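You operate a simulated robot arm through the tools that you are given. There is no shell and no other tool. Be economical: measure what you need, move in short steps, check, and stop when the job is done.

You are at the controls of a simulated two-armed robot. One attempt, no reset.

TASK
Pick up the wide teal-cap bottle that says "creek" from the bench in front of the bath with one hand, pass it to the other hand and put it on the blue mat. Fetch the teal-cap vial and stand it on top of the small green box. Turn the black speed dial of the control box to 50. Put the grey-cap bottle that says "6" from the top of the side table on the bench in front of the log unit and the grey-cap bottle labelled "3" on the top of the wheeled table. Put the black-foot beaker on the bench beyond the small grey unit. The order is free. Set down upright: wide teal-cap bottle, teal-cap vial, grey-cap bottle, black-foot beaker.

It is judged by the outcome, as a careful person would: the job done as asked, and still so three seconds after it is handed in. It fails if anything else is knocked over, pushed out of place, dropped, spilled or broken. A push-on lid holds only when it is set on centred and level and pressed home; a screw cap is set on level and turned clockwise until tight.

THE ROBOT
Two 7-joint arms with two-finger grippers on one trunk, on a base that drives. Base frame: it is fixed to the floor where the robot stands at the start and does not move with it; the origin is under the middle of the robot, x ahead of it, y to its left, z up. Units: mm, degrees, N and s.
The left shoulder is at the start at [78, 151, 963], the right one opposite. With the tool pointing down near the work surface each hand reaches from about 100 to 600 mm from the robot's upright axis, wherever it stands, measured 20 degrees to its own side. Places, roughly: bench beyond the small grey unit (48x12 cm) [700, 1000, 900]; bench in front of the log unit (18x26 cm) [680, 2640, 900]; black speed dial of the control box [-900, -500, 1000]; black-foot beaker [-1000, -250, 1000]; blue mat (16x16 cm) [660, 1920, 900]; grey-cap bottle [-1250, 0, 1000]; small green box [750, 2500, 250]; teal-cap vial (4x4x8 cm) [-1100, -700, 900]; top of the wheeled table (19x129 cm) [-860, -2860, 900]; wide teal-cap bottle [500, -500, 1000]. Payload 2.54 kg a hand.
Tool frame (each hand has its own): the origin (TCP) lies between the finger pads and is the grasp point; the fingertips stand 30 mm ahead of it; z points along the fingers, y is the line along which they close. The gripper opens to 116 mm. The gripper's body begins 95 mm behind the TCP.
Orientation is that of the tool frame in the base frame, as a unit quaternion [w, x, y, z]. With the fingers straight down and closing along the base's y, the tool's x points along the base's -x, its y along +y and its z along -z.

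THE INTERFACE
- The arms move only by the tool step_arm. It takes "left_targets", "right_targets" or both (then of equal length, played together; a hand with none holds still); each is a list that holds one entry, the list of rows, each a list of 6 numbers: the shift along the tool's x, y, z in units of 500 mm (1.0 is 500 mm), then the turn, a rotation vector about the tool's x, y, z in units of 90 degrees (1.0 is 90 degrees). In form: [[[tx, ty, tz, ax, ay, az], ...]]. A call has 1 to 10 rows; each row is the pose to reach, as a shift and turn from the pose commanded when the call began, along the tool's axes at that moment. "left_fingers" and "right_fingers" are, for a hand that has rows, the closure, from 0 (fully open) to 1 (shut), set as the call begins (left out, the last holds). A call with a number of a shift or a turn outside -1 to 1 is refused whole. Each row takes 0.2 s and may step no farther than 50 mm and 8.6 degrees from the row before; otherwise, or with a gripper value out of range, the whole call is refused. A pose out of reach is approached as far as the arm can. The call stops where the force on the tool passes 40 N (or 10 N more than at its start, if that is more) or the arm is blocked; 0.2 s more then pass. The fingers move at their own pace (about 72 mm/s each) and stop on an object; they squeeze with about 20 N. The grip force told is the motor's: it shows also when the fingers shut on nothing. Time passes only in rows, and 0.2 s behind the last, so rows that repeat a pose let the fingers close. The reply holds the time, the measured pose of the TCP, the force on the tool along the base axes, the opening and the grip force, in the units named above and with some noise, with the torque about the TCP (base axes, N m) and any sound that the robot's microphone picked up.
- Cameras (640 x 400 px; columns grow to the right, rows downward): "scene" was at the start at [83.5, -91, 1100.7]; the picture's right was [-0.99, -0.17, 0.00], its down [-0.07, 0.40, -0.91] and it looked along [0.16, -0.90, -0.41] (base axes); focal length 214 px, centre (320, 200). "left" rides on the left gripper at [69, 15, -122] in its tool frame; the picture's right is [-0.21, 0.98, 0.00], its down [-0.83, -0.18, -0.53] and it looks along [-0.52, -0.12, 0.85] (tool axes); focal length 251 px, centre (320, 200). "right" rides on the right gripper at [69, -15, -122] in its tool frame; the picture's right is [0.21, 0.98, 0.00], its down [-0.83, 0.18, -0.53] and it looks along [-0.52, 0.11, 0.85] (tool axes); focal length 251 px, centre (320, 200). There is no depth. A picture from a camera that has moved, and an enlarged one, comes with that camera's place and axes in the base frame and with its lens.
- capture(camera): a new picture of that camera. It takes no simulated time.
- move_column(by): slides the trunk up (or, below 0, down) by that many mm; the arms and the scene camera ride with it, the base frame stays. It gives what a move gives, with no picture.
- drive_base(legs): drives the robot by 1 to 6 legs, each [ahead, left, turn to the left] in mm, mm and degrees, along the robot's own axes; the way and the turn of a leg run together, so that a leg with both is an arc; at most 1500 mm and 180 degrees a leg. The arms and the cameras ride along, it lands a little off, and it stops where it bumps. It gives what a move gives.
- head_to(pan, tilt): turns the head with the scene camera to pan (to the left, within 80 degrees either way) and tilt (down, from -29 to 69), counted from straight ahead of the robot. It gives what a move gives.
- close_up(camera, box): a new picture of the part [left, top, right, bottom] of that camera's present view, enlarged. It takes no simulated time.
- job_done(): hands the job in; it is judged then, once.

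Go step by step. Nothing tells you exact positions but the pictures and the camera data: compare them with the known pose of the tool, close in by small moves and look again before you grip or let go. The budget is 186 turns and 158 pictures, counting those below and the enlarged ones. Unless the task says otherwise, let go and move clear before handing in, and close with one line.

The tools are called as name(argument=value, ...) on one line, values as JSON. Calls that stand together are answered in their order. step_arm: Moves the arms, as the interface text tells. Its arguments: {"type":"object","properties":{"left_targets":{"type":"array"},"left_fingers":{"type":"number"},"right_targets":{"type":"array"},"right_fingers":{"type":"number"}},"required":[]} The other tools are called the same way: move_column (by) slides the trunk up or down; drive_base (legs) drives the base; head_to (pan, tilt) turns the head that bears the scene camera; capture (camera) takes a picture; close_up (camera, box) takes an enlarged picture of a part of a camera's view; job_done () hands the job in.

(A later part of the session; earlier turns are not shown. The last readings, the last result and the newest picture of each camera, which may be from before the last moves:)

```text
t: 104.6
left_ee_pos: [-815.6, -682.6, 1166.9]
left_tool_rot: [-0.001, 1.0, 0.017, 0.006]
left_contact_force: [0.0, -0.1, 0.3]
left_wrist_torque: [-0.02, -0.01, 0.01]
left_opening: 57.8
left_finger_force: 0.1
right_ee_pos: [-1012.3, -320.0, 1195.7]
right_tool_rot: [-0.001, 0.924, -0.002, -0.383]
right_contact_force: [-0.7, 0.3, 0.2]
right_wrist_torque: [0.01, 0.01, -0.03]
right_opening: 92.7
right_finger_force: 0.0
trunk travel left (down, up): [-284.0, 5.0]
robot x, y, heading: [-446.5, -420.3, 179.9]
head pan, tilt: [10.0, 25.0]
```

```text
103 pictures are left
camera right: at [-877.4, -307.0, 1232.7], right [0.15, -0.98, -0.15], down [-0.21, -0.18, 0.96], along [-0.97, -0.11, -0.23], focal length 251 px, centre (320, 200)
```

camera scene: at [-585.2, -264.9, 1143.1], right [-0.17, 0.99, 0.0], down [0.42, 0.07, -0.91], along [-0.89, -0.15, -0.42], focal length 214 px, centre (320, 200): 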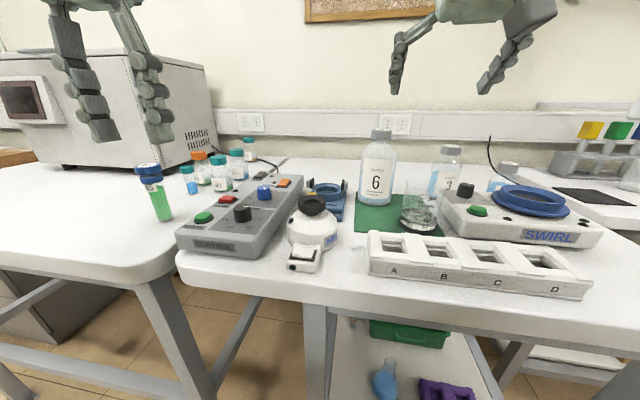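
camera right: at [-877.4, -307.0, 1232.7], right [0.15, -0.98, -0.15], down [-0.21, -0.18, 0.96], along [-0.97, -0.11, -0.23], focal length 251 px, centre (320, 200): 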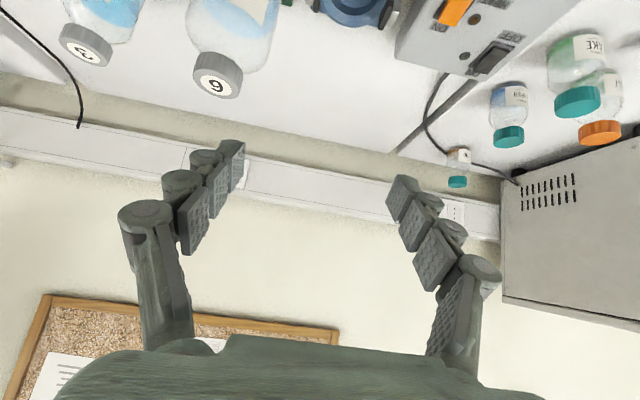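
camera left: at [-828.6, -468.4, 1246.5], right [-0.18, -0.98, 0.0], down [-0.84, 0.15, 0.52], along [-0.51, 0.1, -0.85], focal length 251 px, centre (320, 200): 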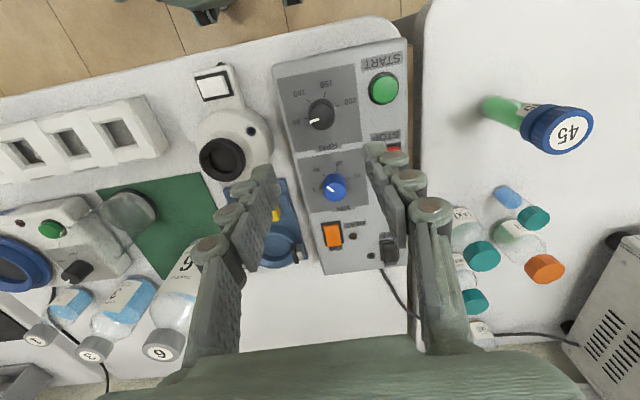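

I now align the hand laterally with bottle 6 and approach partway.

step_arm(right_targets=[[[0.016, -0.08, 0, 0, 0, 0], [0.032, -0.16, 0, 0, 0, 0], [0.032, -0.224, 0.04, 0, 0, 0], [0.032, -0.224, 0.12, 0, 0, 0], [0.032, -0.224, 0.2, 0, 0, 0]]])

capture(camera="right")

capture(camera="scene")

```text
t: 105.8
left_ee_pos: [-816.0, -683.4, 1165.4]
left_tool_rot: [0.0, 1.0, 0.019, 0.006]
left_contact_force: [-0.2, -0.2, 0.0]
left_wrist_torque: [0.02, -0.01, 0.01]
left_opening: 58.0
left_finger_force: 0.1
right_ee_pos: [-1071.0, -209.7, 1111.6]
right_tool_rot: [0.0, 0.924, -0.001, -0.383]
right_contact_force: [-0.3, -0.3, 0.1]
right_wrist_torque: [0.01, -0.01, -0.02]
right_opening: 92.3
right_finger_force: 0.1
trunk travel left (down, up): [-284.0, 5.0]
robot x, y, heading: [-445.8, -419.9, 179.8]
head pan, tilt: [10.0, 25.0]
```

```text
102 pictures are left
camera right: at [-935.5, -195.7, 1148.4], right [0.15, -0.98, -0.15], down [-0.21, -0.18, 0.96], along [-0.97, -0.11, -0.23], focal length 251 px, centre (320, 200)
```

right: 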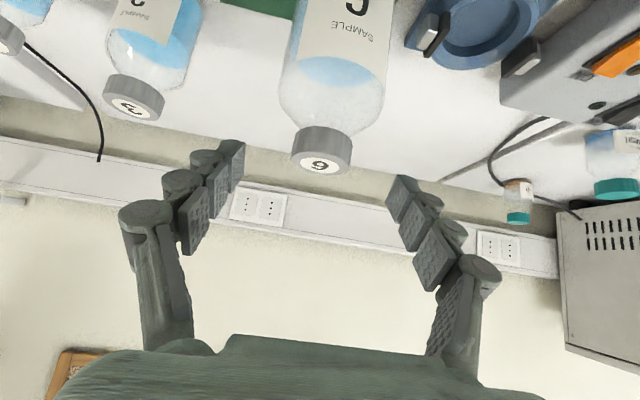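

```text
101 pictures are left
camera scene: at [-606.5, -433.4, 1183.0], right [-0.17, 0.99, 0.0], down [0.42, 0.07, -0.91], along [-0.89, -0.15, -0.42], focal length 214 px, centre (320, 200)
```

scene: 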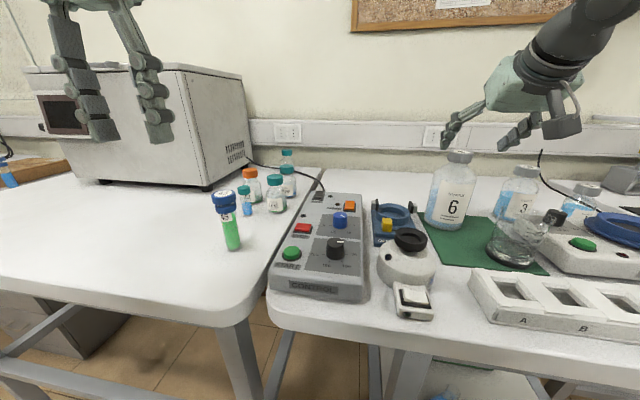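

Aligned. I advance the last 68 mm and close on the cap.

step_arm(right_targets=[[[-0.006, 0.002, 0.07, 0, 0, 0], [-0.006, 0.002, 0.136, 0, 0, 0]]])

capture(camera="right")

close_up(camera="scene", box=[380, 60, 580, 240])

```text
t: 106.4
left_ee_pos: [-814.9, -682.8, 1167.9]
left_tool_rot: [-0.001, 1.0, 0.018, 0.007]
left_contact_force: [-0.4, 1.0, 0.1]
left_wrist_torque: [-0.02, -0.03, 0.01]
left_opening: 57.7
left_finger_force: 0.1
right_ee_pos: [-1121.2, -210.3, 1065.0]
right_tool_rot: [-0.001, 0.924, -0.002, -0.383]
right_contact_force: [-0.4, -0.3, -0.1]
right_wrist_torque: [0.02, 0.0, 0.02]
right_opening: 92.8
right_finger_force: 0.1
trunk travel left (down, up): [-284.0, 5.0]
robot x, y, heading: [-444.5, -416.5, 179.9]
head pan, tilt: [10.0, 25.0]
```

```text
100 pictures are left
camera right: at [-985.6, -196.5, 1101.8], right [0.15, -0.98, -0.15], down [-0.21, -0.18, 0.96], along [-0.97, -0.11, -0.23], focal length 251 px, centre (320, 200)
```

right: 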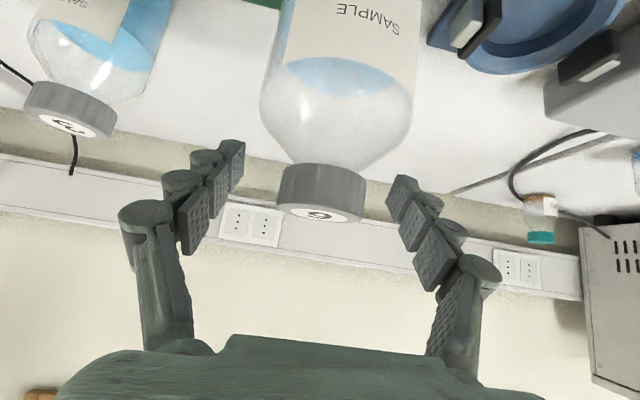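

```text
2.22 times, centred on (480, 150) of scene
camera zoom: at [-606.4, -433.2, 1183.0], right [-0.17, 0.99, 0.0], down [0.42, 0.07, -0.91], along [-0.89, -0.15, -0.42], focal length 477 px, centre (-36, 311)
```

zoom: 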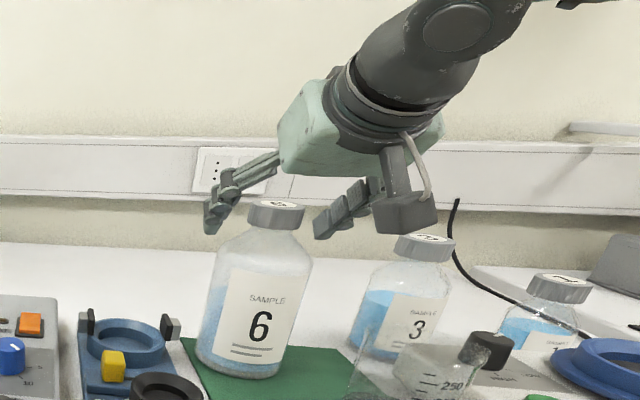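

Fingers bracket the cap. I close.

step_arm(right_targets=[[[0, 0, 0, 0, 0, 0], [0, 0, 0, 0, 0, 0], [0, 0, 0, 0, 0, 0], [0, 0, 0, 0, 0, 0]]], right_fingers=1)

step_arm(right_targets=[[[0.014, 0, -0.014, 0, 0, 0], [-0.01, 0, -0.01, 0, 0, 0], [-0.04, 0, -0.04, 0, 0, 0], [-0.08, 0, -0.08, 0, 0, 0]]])

close_up(camera="scene", box=[380, 40, 580, 240])

```text
t: 107.4
left_ee_pos: [-814.6, -682.6, 1166.1]
left_tool_rot: [0.0, 1.0, 0.018, 0.006]
left_contact_force: [0.2, 0.7, 0.4]
left_wrist_torque: [0.01, -0.02, -0.02]
left_opening: 57.5
left_finger_force: 0.1
right_ee_pos: [-1121.0, -211.9, 1069.9]
right_tool_rot: [0.0, 0.922, -0.001, -0.386]
right_contact_force: [-11.3, 0.8, 17.1]
right_wrist_torque: [-0.05, 0.88, -0.06]
right_opening: 43.2
right_finger_force: 19.8
trunk travel left (down, up): [-284.0, 5.0]
robot x, y, heading: [-447.3, -416.3, 179.8]
head pan, tilt: [10.0, 25.0]
```

```text
t: 108.4
left_ee_pos: [-814.6, -681.1, 1166.2]
left_tool_rot: [0.0, 1.0, 0.018, 0.006]
left_contact_force: [-1.8, 0.1, -0.2]
left_wrist_torque: [0.02, -0.01, 0.0]
left_opening: 58.3
left_finger_force: 0.0
right_ee_pos: [-1120.8, -210.0, 1121.2]
right_tool_rot: [-0.002, 0.925, -0.003, -0.379]
right_contact_force: [-0.6, -0.6, -4.8]
right_wrist_torque: [0.04, 0.04, 0.01]
right_opening: 42.5
right_finger_force: 19.8
trunk travel left (down, up): [-284.0, 5.0]
robot x, y, heading: [-445.7, -419.2, 179.9]
head pan, tilt: [10.0, 25.0]
```

```text
2.00 times, centred on (480, 140) of scene
camera zoom: at [-606.3, -433.4, 1182.9], right [-0.17, 0.99, 0.0], down [0.42, 0.07, -0.91], along [-0.89, -0.15, -0.42], focal length 429 px, centre (0, 320)
```

zoom: 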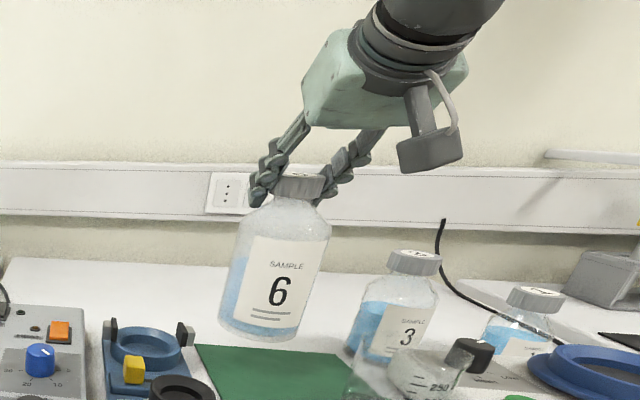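

Bottle 6 is lifted and hangs upright. I pull it back and up, and take a look at the vial.

step_arm(right_targets=[[[-0.02, 0, -0.08, 0, 0, 0], [-0.02, 0, -0.16, 0, 0, 0], [-0.02, 0, -0.24, 0, 0, 0], [-0.02, 0, -0.3, 0, 0, 0]]])

close_up(camera="scene", box=[200, 130, 340, 260])

capture(camera="left")

```text
t: 109.4
left_ee_pos: [-815.3, -682.6, 1166.5]
left_tool_rot: [0.0, 1.0, 0.018, 0.007]
left_contact_force: [-0.4, 0.2, -0.5]
left_wrist_torque: [-0.01, 0.01, 0.0]
left_opening: 58.0
left_finger_force: 0.0
right_ee_pos: [-1021.7, -212.0, 1237.4]
right_tool_rot: [0.0, 0.924, 0.0, -0.383]
right_contact_force: [0.0, 0.6, -5.4]
right_wrist_torque: [0.0, 0.02, 0.05]
right_opening: 42.7
right_finger_force: 19.7
trunk travel left (down, up): [-284.0, 5.0]
robot x, y, heading: [-447.0, -414.7, 179.7]
head pan, tilt: [10.0, 25.0]
```

```text
3.08 times, centred on (270, 195) of scene
camera zoom: at [-605.9, -433.3, 1183.1], right [-0.17, 0.99, 0.0], down [0.42, 0.07, -0.91], along [-0.89, -0.15, -0.42], focal length 660 px, centre (474, 215)
```

zoom: 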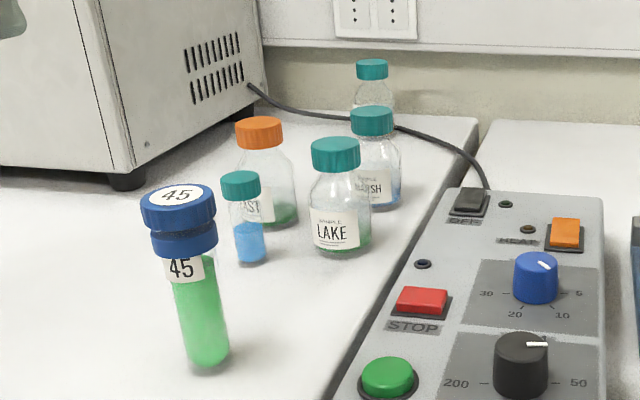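

```text
96 pictures are left
camera left: at [-746.7, -694.6, 1289.5], right [-0.18, -0.98, 0.0], down [-0.84, 0.15, 0.52], along [-0.51, 0.1, -0.85], focal length 251 px, centre (320, 200)
```

left: 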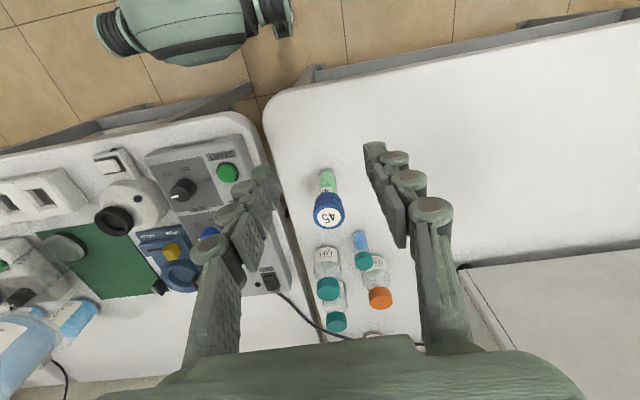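

The vial's cap is at about (-1072,-709,973), with EAST close behind and tube 45 in front. I'll pick it from above with slight pitch; first drive left 130 mm and position the left hand above it.

drive_base(legs=[[10, 130, 0]])

step_arm(left_targets=[[[-0.08, -0.03, 0, 0, -0.04, 0], [-0.16, -0.06, 0, 0, -0.08, 0], [-0.24, -0.1, 0, 0, -0.12, 0], [-0.32, -0.14, 0, 0, -0.16, 0], [-0.4, -0.18, 0, 0, -0.2, 0], [-0.48, -0.2, 0.02, 0, -0.222, 0]]])

capture(camera="left")

capture(camera="scene")

```text
t: 111.3
left_ee_pos: [-825.4, -811.8, 1165.9]
left_tool_rot: [-0.001, 1.0, 0.019, 0.006]
left_contact_force: [0.1, 0.0, 0.2]
left_wrist_torque: [0.03, -0.01, 0.0]
left_opening: 57.9
left_finger_force: 0.0
right_ee_pos: [-1033.5, -340.1, 1237.5]
right_tool_rot: [0.0, 0.924, -0.001, -0.383]
right_contact_force: [0.0, -0.7, -4.7]
right_wrist_torque: [0.01, 0.01, 0.0]
right_opening: 42.7
right_finger_force: 19.8
trunk travel left (down, up): [-284.0, 5.0]
robot x, y, heading: [-453.4, -548.1, 179.8]
head pan, tilt: [10.0, 25.0]
```

```text
t: 112.7
left_ee_pos: [-1070.9, -719.3, 1152.8]
left_tool_rot: [0.002, 0.986, 0.018, -0.166]
left_contact_force: [-0.6, -0.5, 0.2]
left_wrist_torque: [0.01, -0.01, 0.0]
left_opening: 58.0
left_finger_force: 0.0
right_ee_pos: [-1034.3, -340.8, 1236.5]
right_tool_rot: [0.0, 0.924, -0.001, -0.382]
right_contact_force: [0.3, -0.3, -4.5]
right_wrist_torque: [-0.02, 0.0, 0.01]
right_opening: 42.7
right_finger_force: 19.4
trunk travel left (down, up): [-284.0, 5.0]
robot x, y, heading: [-451.9, -547.9, 179.8]
head pan, tilt: [10.0, 25.0]
```

```text
95 pictures are left
camera left: at [-964.0, -730.3, 1244.7], right [-0.17, -0.98, 0.07], down [-0.61, 0.16, 0.78], along [-0.77, 0.09, -0.63], focal length 251 px, centre (320, 200)
```

left: 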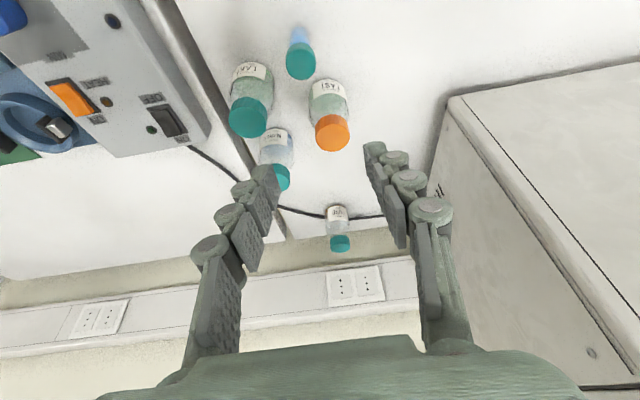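

```text
94 pictures are left
camera scene: at [-617.0, -561.5, 1182.9], right [-0.17, 0.99, 0.0], down [0.42, 0.07, -0.91], along [-0.89, -0.16, -0.42], focal length 214 px, centre (320, 200)
```

scene: 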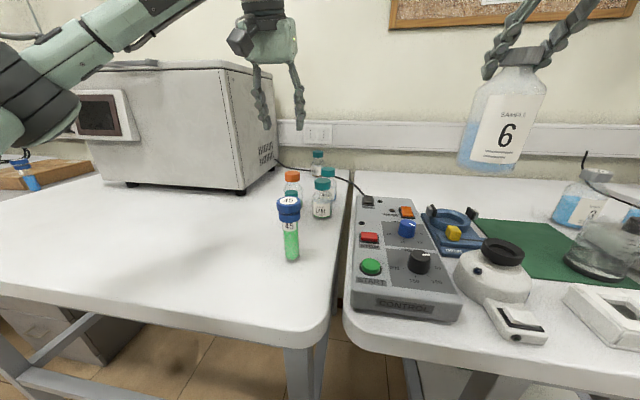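

Vial confirmed at (-1071,-711). I descend to just above it, yawing 20° so the camera stays clear of tube 45.

step_arm(left_targets=[[[0, 0, 0, 0.0245, 0, 0.07], [0.03, -0.016, 0.088, 0.049, 0, 0.14], [0.06, -0.016, 0.17, 0.0727, 0, 0.21], [0.09, -0.016, 0.26, 0.0727, 0, 0.21]]], left_fingers=0.55)

capture(camera="left")

close_up(camera="scene", box=[200, 60, 380, 280])

```text
t: 113.7
left_ee_pos: [-1068.0, -711.5, 1011.7]
left_tool_rot: [-0.026, 0.974, -0.155, -0.165]
left_contact_force: [-0.7, 0.2, -0.1]
left_wrist_torque: [0.0, -0.02, 0.03]
left_opening: 52.2
left_finger_force: 0.1
right_ee_pos: [-1034.0, -339.8, 1237.5]
right_tool_rot: [0.0, 0.924, 0.0, -0.383]
right_contact_force: [0.4, 0.0, -4.6]
right_wrist_torque: [-0.01, 0.0, -0.01]
right_opening: 42.6
right_finger_force: 19.5
trunk travel left (down, up): [-284.0, 5.0]
robot x, y, heading: [-455.1, -545.3, 179.8]
head pan, tilt: [10.0, 25.0]
```

```text
93 pictures are left
camera left: at [-972.9, -758.2, 1104.6], right [-0.49, -0.87, 0.07], down [-0.52, 0.36, 0.78], along [-0.7, 0.35, -0.63], focal length 251 px, centre (320, 200)
```

left: 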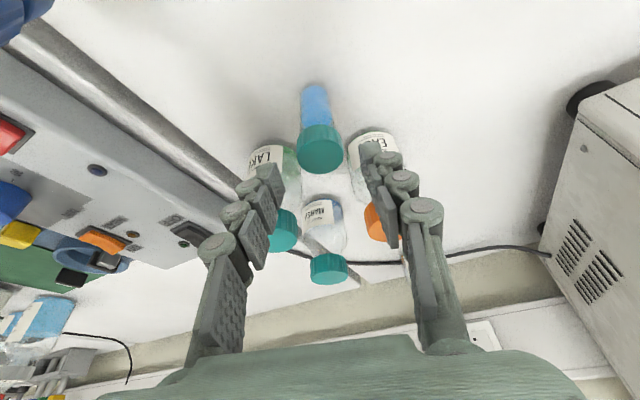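

```text
1.82 times, centred on (290, 170) of scene
camera zoom: at [-616.8, -561.9, 1183.0], right [-0.17, 0.99, 0.0], down [0.42, 0.07, -0.91], along [-0.89, -0.16, -0.42], focal length 390 px, centre (374, 254)
```

zoom: 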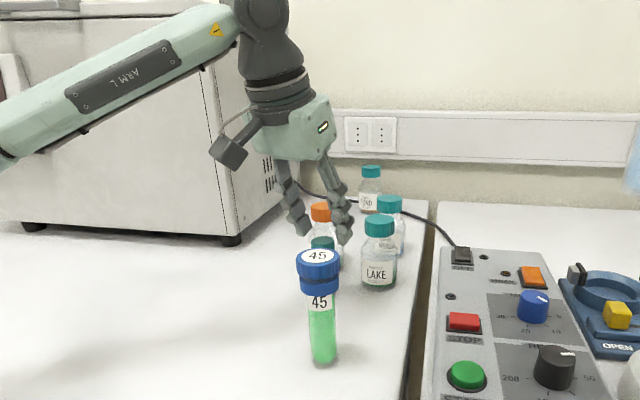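

Centred on the vial cap. I go down to grip height and close.

step_arm(left_targets=[[[0.012, 0.001, 0.05, 0, 0, 0], [0.0246, 0.001, 0.101, 0, 0, 0]]])

step_arm(left_targets=[[[0, 0, 0, 0, 0, 0], [0, 0, 0, 0, 0, 0], [0, 0, 0, 0, 0, 0]]], left_fingers=1)

capture(camera="left")

```text
t: 114.3
left_ee_pos: [-1074.3, -708.0, 962.2]
left_tool_rot: [-0.025, 0.974, -0.153, -0.165]
left_contact_force: [-0.6, 0.2, 0.3]
left_wrist_torque: [0.01, -0.01, -0.01]
left_opening: 52.2
left_finger_force: 0.0
right_ee_pos: [-1033.1, -339.7, 1237.9]
right_tool_rot: [-0.001, 0.924, -0.001, -0.382]
right_contact_force: [0.6, -0.5, -4.5]
right_wrist_torque: [0.02, -0.02, -0.01]
right_opening: 42.6
right_finger_force: 20.0
trunk travel left (down, up): [-284.0, 5.0]
robot x, y, heading: [-458.9, -543.0, 179.9]
head pan, tilt: [10.0, 25.0]
```

```text
t: 115.1
left_ee_pos: [-1073.9, -709.2, 962.8]
left_tool_rot: [-0.025, 0.974, -0.153, -0.165]
left_contact_force: [0.0, 0.6, 0.0]
left_wrist_torque: [0.01, 0.02, -0.03]
left_opening: 27.9
left_finger_force: 20.2
right_ee_pos: [-1033.7, -340.5, 1238.5]
right_tool_rot: [-0.001, 0.924, -0.002, -0.383]
right_contact_force: [0.6, 1.5, -4.9]
right_wrist_torque: [0.05, -0.01, -0.01]
right_opening: 42.9
right_finger_force: 20.1
trunk travel left (down, up): [-284.0, 5.0]
robot x, y, heading: [-456.4, -546.3, 179.8]
head pan, tilt: [10.0, 25.0]
```

```text
91 pictures are left
camera left: at [-977.9, -755.0, 1055.0], right [-0.49, -0.87, 0.07], down [-0.52, 0.36, 0.78], along [-0.7, 0.35, -0.63], focal length 251 px, centre (320, 200)
```

left: 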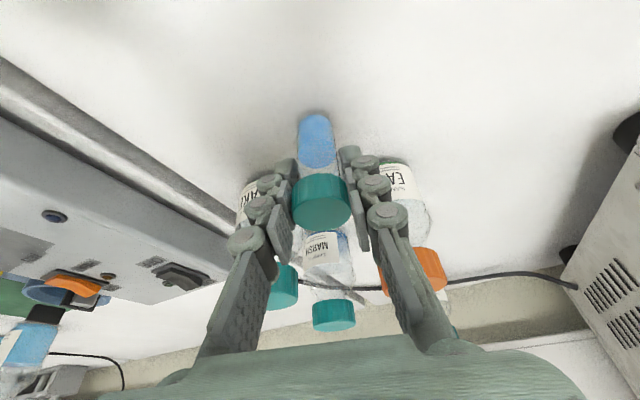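

Vial gripped (28 mm). I lift it, carry it to the empty part of this table for a regrasp with more pitch.

step_arm(left_targets=[[[-0.026, 0, -0.075, 0, 0, 0], [-0.053, 0, -0.15, 0, 0, 0], [-0.079, 0, -0.227, 0, 0, 0], [-0.02, 0.04, -0.247, 0, 0, 0], [0.05, 0.085, -0.267, 0, 0, 0], [0.11, 0.13, -0.287, 0, 0, 0], [0.161, 0.172, -0.311, 0, 0, 0]]])

capture(camera="left")

capture(camera="scene")

```text
t: 116.7
left_ee_pos: [-978.4, -829.4, 1084.4]
left_tool_rot: [-0.026, 0.974, -0.154, -0.165]
left_contact_force: [-0.4, 0.1, 0.3]
left_wrist_torque: [0.03, 0.02, 0.04]
left_opening: 27.8
left_finger_force: 19.6
right_ee_pos: [-1032.6, -340.2, 1238.4]
right_tool_rot: [-0.001, 0.924, -0.001, -0.383]
right_contact_force: [0.3, -0.3, -4.6]
right_wrist_torque: [-0.04, 0.01, -0.01]
right_opening: 42.6
right_finger_force: 20.1
trunk travel left (down, up): [-284.0, 5.0]
robot x, y, heading: [-458.6, -546.4, 179.9]
head pan, tilt: [10.0, 25.0]
```

```text
90 pictures are left
camera left: at [-882.0, -875.4, 1176.5], right [-0.49, -0.87, 0.07], down [-0.52, 0.36, 0.78], along [-0.7, 0.35, -0.63], focal length 251 px, centre (320, 200)
```

left: 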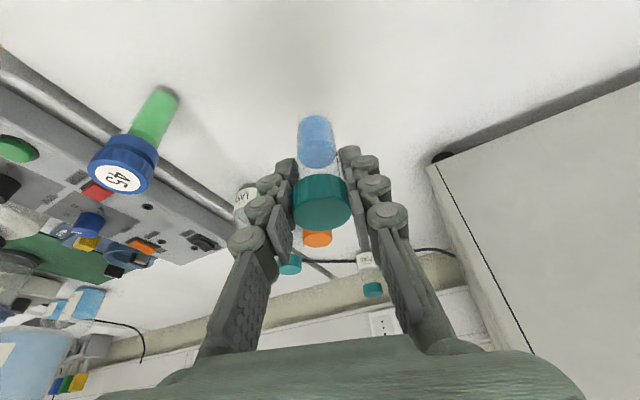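

```text
89 pictures are left
camera scene: at [-616.0, -562.0, 1183.1], right [-0.17, 0.99, 0.0], down [0.42, 0.07, -0.91], along [-0.89, -0.16, -0.42], focal length 214 px, centre (320, 200)
```

scene: 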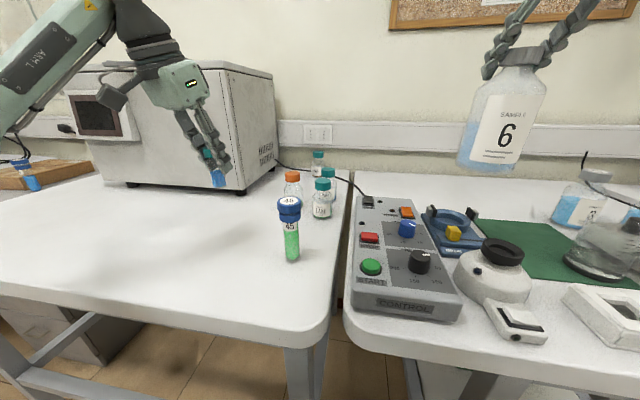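

I set the vial down here on the open table.

step_arm(left_targets=[[[0.026, 0, 0.075, 0, 0, 0], [0.052, 0, 0.15, 0, 0, 0], [0.078, 0, 0.222, 0, 0, 0], [0.08, 0, 0.229, 0, 0, 0]]])

step_arm(left_targets=[[[0, 0, 0, 0, 0, 0], [0, 0, 0, 0, 0, 0]]], left_fingers=0.5)

capture(camera="left")

close_up(camera="scene", box=[100, 60, 320, 240])

```text
t: 117.7
left_ee_pos: [-979.8, -828.8, 962.4]
left_tool_rot: [-0.026, 0.974, -0.154, -0.166]
left_contact_force: [0.4, 0.8, 0.6]
left_wrist_torque: [0.03, -0.04, -0.02]
left_opening: 27.9
left_finger_force: 20.3
right_ee_pos: [-1031.9, -341.4, 1236.8]
right_tool_rot: [0.0, 0.924, -0.001, -0.382]
right_contact_force: [-0.1, -0.3, -4.7]
right_wrist_torque: [0.01, -0.01, -0.01]
right_opening: 42.5
right_finger_force: 19.5
trunk travel left (down, up): [-284.0, 5.0]
robot x, y, heading: [-460.9, -543.1, 179.8]
head pan, tilt: [10.0, 25.0]
```

```text
t: 118.3
left_ee_pos: [-979.9, -829.1, 961.4]
left_tool_rot: [-0.026, 0.974, -0.154, -0.166]
left_contact_force: [0.3, -0.4, 0.0]
left_wrist_torque: [-0.02, 0.03, 0.0]
left_opening: 58.0
left_finger_force: 0.1
right_ee_pos: [-1032.4, -339.9, 1237.4]
right_tool_rot: [-0.001, 0.924, -0.002, -0.383]
right_contact_force: [0.2, -0.3, -5.2]
right_wrist_torque: [-0.02, 0.03, 0.01]
right_opening: 42.8
right_finger_force: 19.8
trunk travel left (down, up): [-284.0, 5.0]
robot x, y, heading: [-455.7, -546.1, 179.8]
head pan, tilt: [10.0, 25.0]
```

```text
88 pictures are left
camera left: at [-883.6, -875.8, 1054.7], right [-0.49, -0.87, 0.07], down [-0.52, 0.36, 0.78], along [-0.7, 0.35, -0.63], focal length 251 px, centre (320, 200)
```

left: 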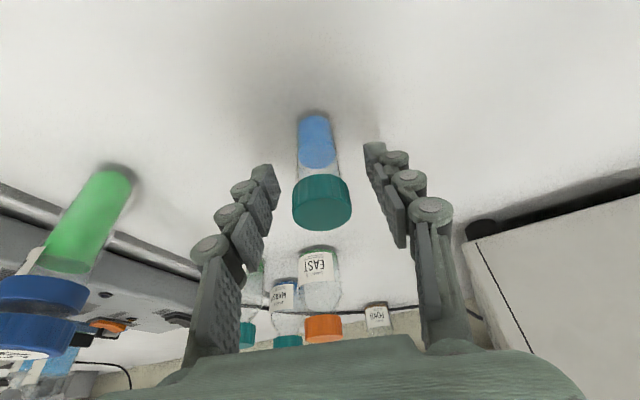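

```text
2.22 times, centred on (210, 150) of scene
camera zoom: at [-616.3, -561.6, 1183.0], right [-0.17, 0.99, 0.0], down [0.42, 0.07, -0.91], along [-0.89, -0.16, -0.42], focal length 477 px, centre (564, 311)
```

zoom: 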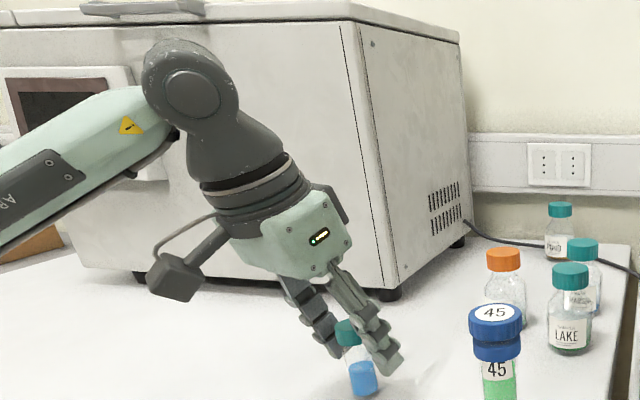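

Vial stands upright. With fingers open around it I pitch the hand to ~50° from vertical and lower slightly, then regrip.

step_arm(left_targets=[[[0, 0, 0, 0, -0.085, 0], [0.004, 0, 0.012, 0, -0.17, 0], [0.008, 0, 0.024, 0, -0.255, 0], [0.011, 0, 0.032, 0, -0.34, 0]]])

capture(camera="left")

close_up(camera="scene", box=[100, 60, 320, 240])

```text
t: 119.3
left_ee_pos: [-979.0, -830.6, 944.7]
left_tool_rot: [-0.065, 0.896, -0.141, -0.417]
left_contact_force: [0.5, 0.4, 0.0]
left_wrist_torque: [0.02, 0.02, 0.02]
left_opening: 58.1
left_finger_force: 0.1
right_ee_pos: [-1033.8, -340.6, 1238.9]
right_tool_rot: [-0.001, 0.924, -0.002, -0.382]
right_contact_force: [-0.1, -0.2, -3.4]
right_wrist_torque: [-0.04, -0.04, -0.01]
right_opening: 42.8
right_finger_force: 20.6
trunk travel left (down, up): [-284.0, 5.0]
robot x, y, heading: [-458.3, -545.1, 179.7]
head pan, tilt: [10.0, 25.0]
```

```text
86 pictures are left
camera left: at [-851.4, -886.9, 970.8], right [-0.43, -0.89, 0.16], down [-0.06, 0.21, 0.98], along [-0.9, 0.41, -0.15], focal length 251 px, centre (320, 200)
```

left: 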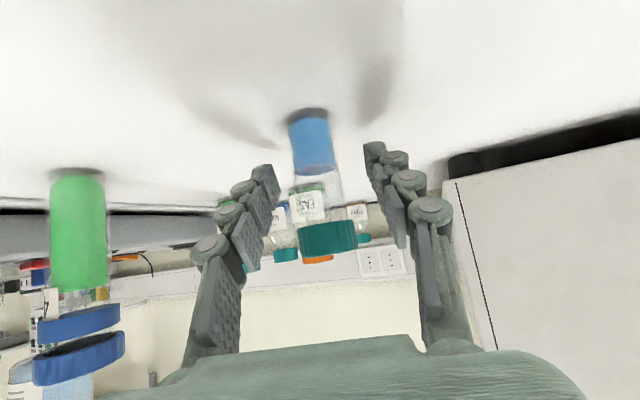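

```text
2.22 times, centred on (210, 150) of scene
camera zoom: at [-616.0, -561.6, 1183.1], right [-0.17, 0.99, 0.0], down [0.42, 0.07, -0.91], along [-0.89, -0.16, -0.42], focal length 477 px, centre (564, 311)
```

zoom: 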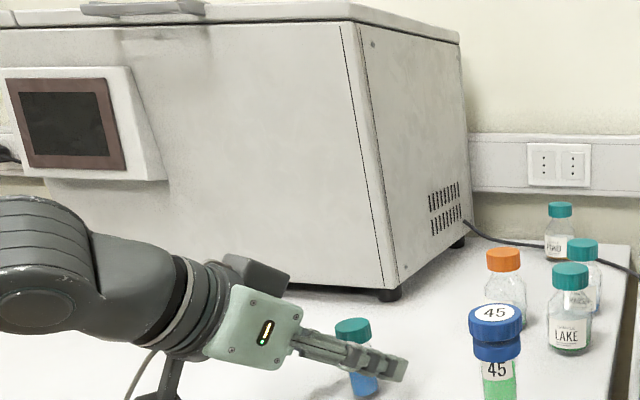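

Good geometry; I close and lift the vial.

step_arm(left_targets=[[[0, 0, 0, 0, 0, 0], [0, 0, 0, 0, 0, 0], [0, 0, 0, 0, 0, 0]]], left_fingers=1)

step_arm(left_targets=[[[-0.03, 0, -0.026, 0, 0, 0], [-0.08, 0, -0.067, 0, 0, 0], [-0.14, 0, -0.12, 0, 0, 0], [-0.2, 0, -0.17, 0, 0, 0]]])

capture(camera="scene")

```text
t: 120.1
left_ee_pos: [-977.1, -831.5, 944.3]
left_tool_rot: [-0.066, 0.895, -0.141, -0.417]
left_contact_force: [1.0, 0.0, -0.8]
left_wrist_torque: [0.01, 0.0, 0.03]
left_opening: 26.0
left_finger_force: 19.9
right_ee_pos: [-1033.2, -340.3, 1238.8]
right_tool_rot: [-0.001, 0.924, -0.002, -0.383]
right_contact_force: [0.2, -0.2, -4.8]
right_wrist_torque: [-0.03, 0.03, -0.01]
right_opening: 42.7
right_finger_force: 19.9
trunk travel left (down, up): [-284.0, 5.0]
robot x, y, heading: [-458.3, -547.3, 179.9]
head pan, tilt: [10.0, 25.0]
```

```text
t: 121.1
left_ee_pos: [-980.7, -831.2, 1077.1]
left_tool_rot: [-0.065, 0.896, -0.141, -0.416]
left_contact_force: [0.5, 0.5, 0.5]
left_wrist_torque: [0.0, -0.03, 0.04]
left_opening: 26.0
left_finger_force: 20.0
right_ee_pos: [-1034.1, -339.5, 1236.5]
right_tool_rot: [0.001, 0.924, -0.001, -0.382]
right_contact_force: [0.4, 0.3, -4.1]
right_wrist_torque: [0.02, 0.03, 0.01]
right_opening: 42.6
right_finger_force: 19.8
trunk travel left (down, up): [-284.0, 5.0]
robot x, y, heading: [-456.8, -545.0, 179.6]
head pan, tilt: [10.0, 25.0]
```

```text
84 pictures are left
camera scene: at [-616.4, -561.4, 1183.0], right [-0.17, 0.99, 0.0], down [0.42, 0.07, -0.91], along [-0.89, -0.16, -0.42], focal length 214 px, centre (320, 200)
```

scene: 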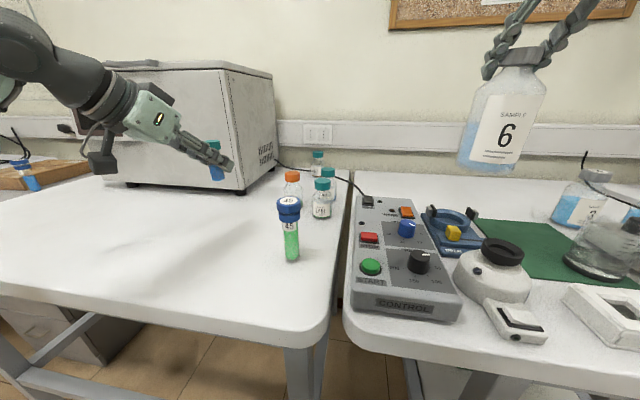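

Both items are held. I back off from the table, draw the arms in, then turn to face the far bench.

drive_base(legs=[[-270, 0, 0]])

step_arm(left_targets=[[[0.05, 0, -0.06, 0, 0, 0], [0.1, 0, -0.12, 0, 0, 0], [0.15, 0, -0.18, 0, 0, 0], [0.2, 0, -0.24, 0, 0, 0]]], right_targets=[[[0.06, 0, -0.06, 0, 0, 0], [0.12, 0, -0.12, 0, 0, 0], [0.18, 0, -0.18, 0, 0, 0], [0.24, 0, -0.24, 0, 0, 0]]])

drive_base(legs=[[0, 0, -90], [1400, 0, 0], [1400, 0, 0]])

capture(camera="scene")

```text
t: 123.0
left_ee_pos: [-710.9, -831.9, 1078.1]
left_tool_rot: [-0.066, 0.895, -0.141, -0.418]
left_contact_force: [-0.1, -0.2, -0.9]
left_wrist_torque: [0.01, 0.0, 0.02]
left_opening: 26.0
left_finger_force: 20.0
right_ee_pos: [-763.5, -341.7, 1238.0]
right_tool_rot: [0.0, 0.924, -0.001, -0.383]
right_contact_force: [1.0, -0.3, -4.2]
right_wrist_torque: [0.01, 0.06, -0.01]
right_opening: 42.5
right_finger_force: 19.8
trunk travel left (down, up): [-284.0, 5.0]
robot x, y, heading: [-189.8, -547.6, 179.7]
head pan, tilt: [10.0, 25.0]
```

```text
t: 124.0
left_ee_pos: [-559.6, -879.4, 1079.0]
left_tool_rot: [-0.066, 0.895, -0.142, -0.417]
left_contact_force: [0.2, 0.4, -0.5]
left_wrist_torque: [0.01, -0.02, 0.01]
left_opening: 26.2
left_finger_force: 20.0
right_ee_pos: [-593.3, -341.1, 1240.1]
right_tool_rot: [0.0, 0.923, -0.001, -0.384]
right_contact_force: [-0.1, 0.1, -4.4]
right_wrist_torque: [-0.02, -0.04, -0.01]
right_opening: 42.5
right_finger_force: 19.8
trunk travel left (down, up): [-284.0, 5.0]
robot x, y, heading: [-187.4, -544.6, 180.1]
head pan, tilt: [10.0, 25.0]
```

```text
t: 141.8
left_ee_pos: [-483.8, 2684.8, 1078.5]
left_tool_rot: [0.343, -0.527, 0.738, 0.245]
left_contact_force: [0.5, 0.7, 0.4]
left_wrist_torque: [0.02, 0.02, -0.01]
left_opening: 26.2
left_finger_force: 19.8
right_ee_pos: [56.3, 2710.6, 1238.6]
right_tool_rot: [0.273, -0.647, 0.659, 0.268]
right_contact_force: [0.4, 0.1, -4.1]
right_wrist_torque: [0.04, 0.0, 0.01]
right_opening: 42.7
right_finger_force: 19.9
trunk travel left (down, up): [-284.0, 5.0]
robot x, y, heading: [-154.9, 2303.3, 88.5]
head pan, tilt: [10.0, 25.0]
```

```text
83 pictures are left
camera scene: at [-169.3, 2465.6, 1183.0], right [0.99, 0.16, 0.0], down [0.07, -0.42, -0.91], along [-0.14, 0.89, -0.42], focal length 214 px, centre (320, 200)
```

scene: 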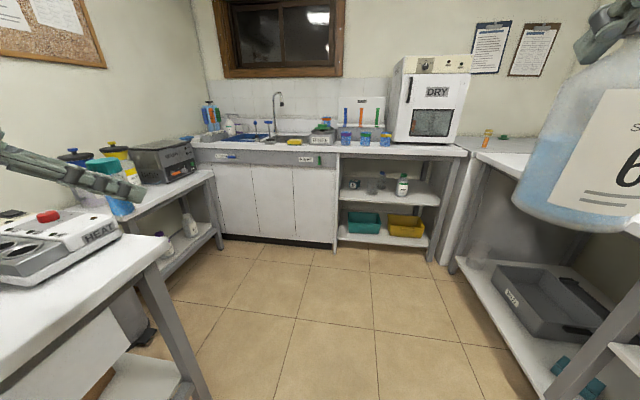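

Arrived beside the far bench end. I turn right to face the bench and look.

drive_base(legs=[[0, 0, -88.5]])

head_to(pan=10, tilt=30)

capture(camera="scene")

```text
t: 146.1
left_ee_pos: [219.3, 2639.7, 1078.8]
left_tool_rot: [0.416, 0.142, 0.896, -0.066]
left_contact_force: [-0.5, 0.0, -0.1]
left_wrist_torque: [-0.03, 0.02, -0.02]
left_opening: 25.8
left_finger_force: 20.3
right_ee_pos: [250.9, 2099.2, 1239.1]
right_tool_rot: [0.383, 0.002, 0.924, -0.001]
right_contact_force: [-0.4, 0.3, -5.1]
right_wrist_torque: [0.0, -0.06, 0.0]
right_opening: 42.7
right_finger_force: 19.6
trunk travel left (down, up): [-284.0, 5.0]
robot x, y, heading: [-154.6, 2308.2, -0.1]
head pan, tilt: [10.0, 25.0]
```

```text
t: 146.7
left_ee_pos: [218.5, 2638.8, 1078.7]
left_tool_rot: [0.417, 0.143, 0.895, -0.067]
left_contact_force: [-0.2, 0.2, 0.0]
left_wrist_torque: [0.03, -0.03, 0.01]
left_opening: 25.8
left_finger_force: 20.4
right_ee_pos: [251.2, 2098.5, 1238.0]
right_tool_rot: [0.381, 0.003, 0.924, -0.001]
right_contact_force: [0.2, -0.9, -5.5]
right_wrist_torque: [0.0, 0.0, 0.01]
right_opening: 42.7
right_finger_force: 20.0
trunk travel left (down, up): [-284.0, 5.0]
robot x, y, heading: [-155.4, 2307.8, -0.4]
head pan, tilt: [10.0, 30.0]
```

```text
82 pictures are left
camera scene: at [1.3, 2321.0, 1175.1], right [0.17, -0.99, 0.0], down [-0.49, -0.08, -0.87], along [0.85, 0.15, -0.5], focal length 214 px, centre (320, 200)
```

scene: 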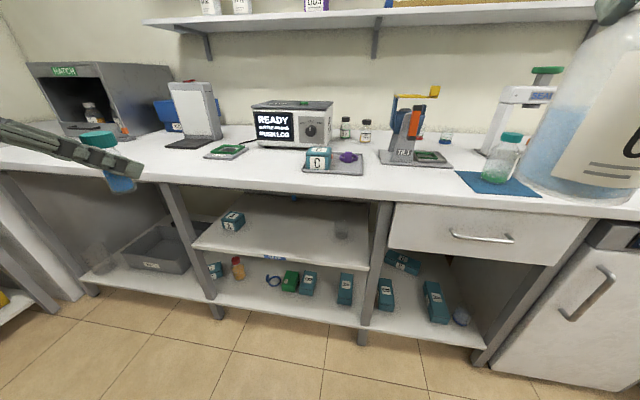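

I see the READY/LOG unit with free bench in front of it at px (264,167), and the green box on the low shelf at (290,280). I drive to bring bottle 6 in front of the log unit.

drive_base(legs=[[0, 520, 0], [230, 0, 0]])

head_to(pan=-15, tilt=30)

capture(camera="scene")

capture(camera="right")

```text
t: 153.5
left_ee_pos: [452.6, 3149.2, 1077.3]
left_tool_rot: [0.415, 0.147, 0.895, -0.068]
left_contact_force: [0.3, 0.7, -0.4]
left_wrist_torque: [0.03, 0.0, 0.01]
left_opening: 25.7
left_finger_force: 20.3
right_ee_pos: [478.2, 2607.6, 1236.8]
right_tool_rot: [0.382, 0.008, 0.924, -0.004]
right_contact_force: [0.8, -0.3, -5.8]
right_wrist_torque: [0.01, -0.01, -0.01]
right_opening: 42.6
right_finger_force: 20.2
trunk travel left (down, up): [-284.0, 5.0]
robot x, y, heading: [71.3, 2819.4, -0.8]
head pan, tilt: [10.0, 30.0]
```

```text
t: 154.4
left_ee_pos: [452.2, 3149.8, 1078.0]
left_tool_rot: [0.416, 0.147, 0.895, -0.068]
left_contact_force: [0.5, 0.2, -0.3]
left_wrist_torque: [0.02, 0.01, 0.02]
left_opening: 25.9
left_finger_force: 19.6
right_ee_pos: [479.5, 2608.1, 1238.7]
right_tool_rot: [0.382, 0.006, 0.924, -0.002]
right_contact_force: [0.2, 0.5, -4.3]
right_wrist_torque: [0.0, -0.02, 0.02]
right_opening: 42.8
right_finger_force: 20.2
trunk travel left (down, up): [-284.0, 5.0]
robot x, y, heading: [77.1, 2822.4, -0.8]
head pan, tilt: [-15.0, 30.0]
```

```text
81 pictures are left
camera scene: at [229.7, 2793.9, 1175.1], right [-0.27, -0.96, 0.0], down [-0.48, 0.14, -0.87], along [0.83, -0.24, -0.5], focal length 214 px, centre (320, 200)
```

scene: 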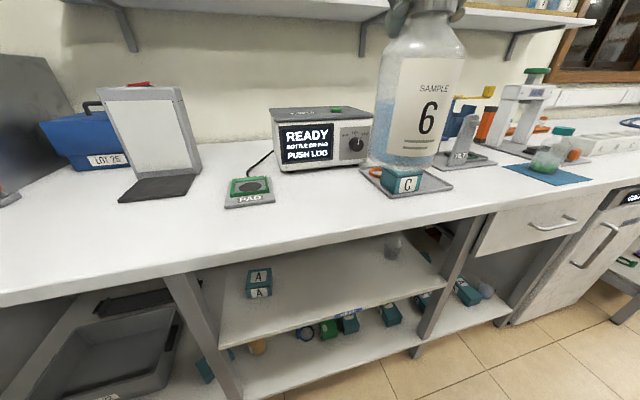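

```text
80 pictures are left
camera right: at [343.9, 2594.7, 1275.3], right [-0.14, 0.98, -0.15], down [0.21, 0.18, 0.96], along [0.97, 0.1, -0.23], focal length 251 px, centre (320, 200)
```

right: 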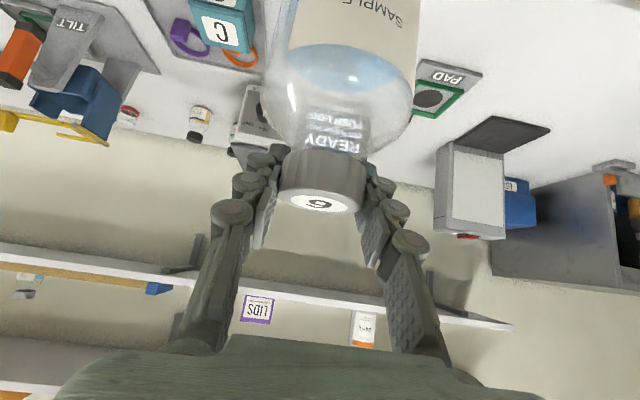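

The free bench spot (690,2640) in front of the log unit is clear of the PAD and C plate. I move bottle 6 there, stopping above the surface.

step_arm(right_targets=[[[-0.014, 0.02, 0.08, 0, 0, 0], [-0.028, 0.04, 0.17, 0, 0, 0], [-0.042, 0.064, 0.26, 0, 0, 0], [-0.056, 0.064, 0.34, 0, 0, 0], [-0.07, 0.064, 0.42, 0, 0, 0], [-0.086, 0.064, 0.5, 0, 0, 0]]])

capture(camera="scene")

```text
t: 155.8
left_ee_pos: [454.5, 3148.5, 1077.7]
left_tool_rot: [0.416, 0.148, 0.895, -0.068]
left_contact_force: [1.4, -0.4, 0.0]
left_wrist_torque: [0.0, -0.01, 0.02]
left_opening: 26.0
left_finger_force: 19.8
right_ee_pos: [687.7, 2636.4, 1089.3]
right_tool_rot: [0.382, 0.007, 0.924, -0.002]
right_contact_force: [0.4, -0.4, -5.4]
right_wrist_torque: [-0.02, -0.01, 0.03]
right_opening: 42.8
right_finger_force: 20.3
trunk travel left (down, up): [-284.0, 5.0]
robot x, y, heading: [73.3, 2819.2, -1.1]
head pan, tilt: [-15.0, 30.0]
```

```text
79 pictures are left
camera scene: at [230.8, 2793.7, 1174.9], right [-0.27, -0.96, 0.0], down [-0.48, 0.14, -0.87], along [0.83, -0.24, -0.5], focal length 214 px, centre (320, 200)
```

scene: 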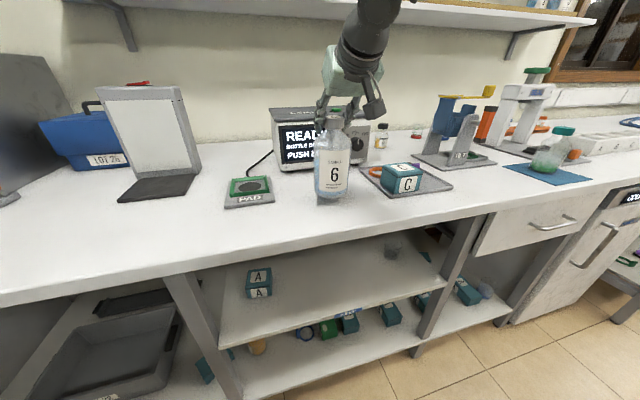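

Now lower toward the bench surface, watching force.

step_arm(right_targets=[[[0.01, 0, 0.01, 0, 0, 0], [0.02, 0, 0.02, 0, 0, 0]]])

step_arm(right_targets=[[[0.005, 0, 0.005, 0, 0, 0]]])

step_arm(right_targets=[[[0.004, 0, 0.004, 0, 0, 0]]])

```text
t: 156.4
left_ee_pos: [452.7, 3148.4, 1077.9]
left_tool_rot: [0.416, 0.147, 0.895, -0.068]
left_contact_force: [0.1, 0.5, -1.2]
left_wrist_torque: [0.0, 0.0, 0.01]
left_opening: 25.9
left_finger_force: 20.0
right_ee_pos: [686.6, 2636.7, 1076.2]
right_tool_rot: [0.382, 0.007, 0.924, -0.003]
right_contact_force: [-0.9, -0.6, -5.3]
right_wrist_torque: [0.04, -0.01, -0.02]
right_opening: 42.5
right_finger_force: 19.8
trunk travel left (down, up): [-284.0, 5.0]
robot x, y, heading: [75.1, 2820.6, -0.9]
head pan, tilt: [-15.0, 30.0]
```

```text
t: 156.8
left_ee_pos: [452.0, 3149.6, 1078.7]
left_tool_rot: [0.416, 0.147, 0.895, -0.068]
left_contact_force: [0.1, 0.1, -0.6]
left_wrist_torque: [-0.01, -0.02, 0.02]
left_opening: 25.8
left_finger_force: 20.1
right_ee_pos: [685.7, 2636.7, 1073.5]
right_tool_rot: [0.382, 0.008, 0.924, -0.003]
right_contact_force: [0.0, -0.2, -4.9]
right_wrist_torque: [0.01, -0.02, -0.01]
right_opening: 42.4
right_finger_force: 19.9
trunk travel left (down, up): [-284.0, 5.0]
robot x, y, heading: [77.7, 2819.3, -0.9]
head pan, tilt: [-15.0, 30.0]
```

```text
t: 157.2
left_ee_pos: [452.8, 3148.4, 1078.5]
left_tool_rot: [0.416, 0.147, 0.895, -0.069]
left_contact_force: [-0.2, -0.2, -0.6]
left_wrist_torque: [-0.03, -0.01, 0.01]
left_opening: 25.8
left_finger_force: 20.4
right_ee_pos: [686.6, 2636.6, 1070.3]
right_tool_rot: [0.382, 0.008, 0.924, -0.004]
right_contact_force: [0.0, -0.6, -4.2]
right_wrist_torque: [-0.03, 0.0, 0.0]
right_opening: 42.6
right_finger_force: 19.7
trunk travel left (down, up): [-284.0, 5.0]
robot x, y, heading: [72.8, 2820.5, -0.9]
head pan, tilt: [-15.0, 30.0]
```

Not yet in contact; continue in small steps.

step_arm(right_targets=[[[0.004, 0, 0.004, 0, 0, 0]]])

step_arm(right_targets=[[[0.004, 0, 0.004, 0, 0, 0]]])

close_up(camera="scene", box=[270, 80, 430, 220])

```text
t: 157.6
left_ee_pos: [453.2, 3148.6, 1077.9]
left_tool_rot: [0.416, 0.147, 0.895, -0.068]
left_contact_force: [-0.1, -0.3, 0.1]
left_wrist_torque: [-0.02, -0.01, 0.03]
left_opening: 26.0
left_finger_force: 20.0
right_ee_pos: [687.5, 2637.1, 1068.7]
right_tool_rot: [0.382, 0.007, 0.924, -0.004]
right_contact_force: [0.0, 0.8, -4.5]
right_wrist_torque: [-0.02, -0.05, 0.03]
right_opening: 42.5
right_finger_force: 20.0
trunk travel left (down, up): [-284.0, 5.0]
robot x, y, heading: [69.4, 2822.3, -0.9]
head pan, tilt: [-15.0, 30.0]
```

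```text
t: 158.0
left_ee_pos: [452.5, 3148.6, 1077.8]
left_tool_rot: [0.416, 0.147, 0.895, -0.068]
left_contact_force: [0.2, -0.3, -0.6]
left_wrist_torque: [0.0, 0.02, -0.02]
left_opening: 25.8
left_finger_force: 19.9
right_ee_pos: [687.3, 2636.4, 1069.1]
right_tool_rot: [0.383, 0.007, 0.924, -0.003]
right_contact_force: [0.0, -2.9, 3.0]
right_wrist_torque: [-0.34, 0.32, 0.03]
right_opening: 42.8
right_finger_force: 19.8
trunk travel left (down, up): [-284.0, 5.0]
robot x, y, heading: [74.1, 2818.3, -1.0]
head pan, tilt: [-15.0, 30.0]
```

```text
2.86 times, centred on (350, 150) of scene
camera zoom: at [229.2, 2793.8, 1175.4], right [-0.27, -0.96, 0.0], down [-0.48, 0.14, -0.87], along [0.83, -0.24, -0.5], focal length 613 px, centre (234, 343)
```

zoom: 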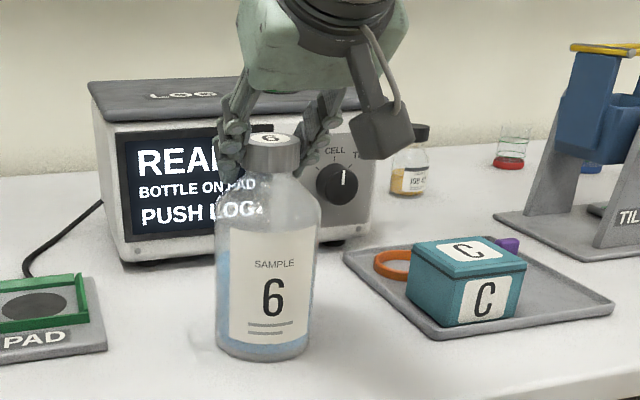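

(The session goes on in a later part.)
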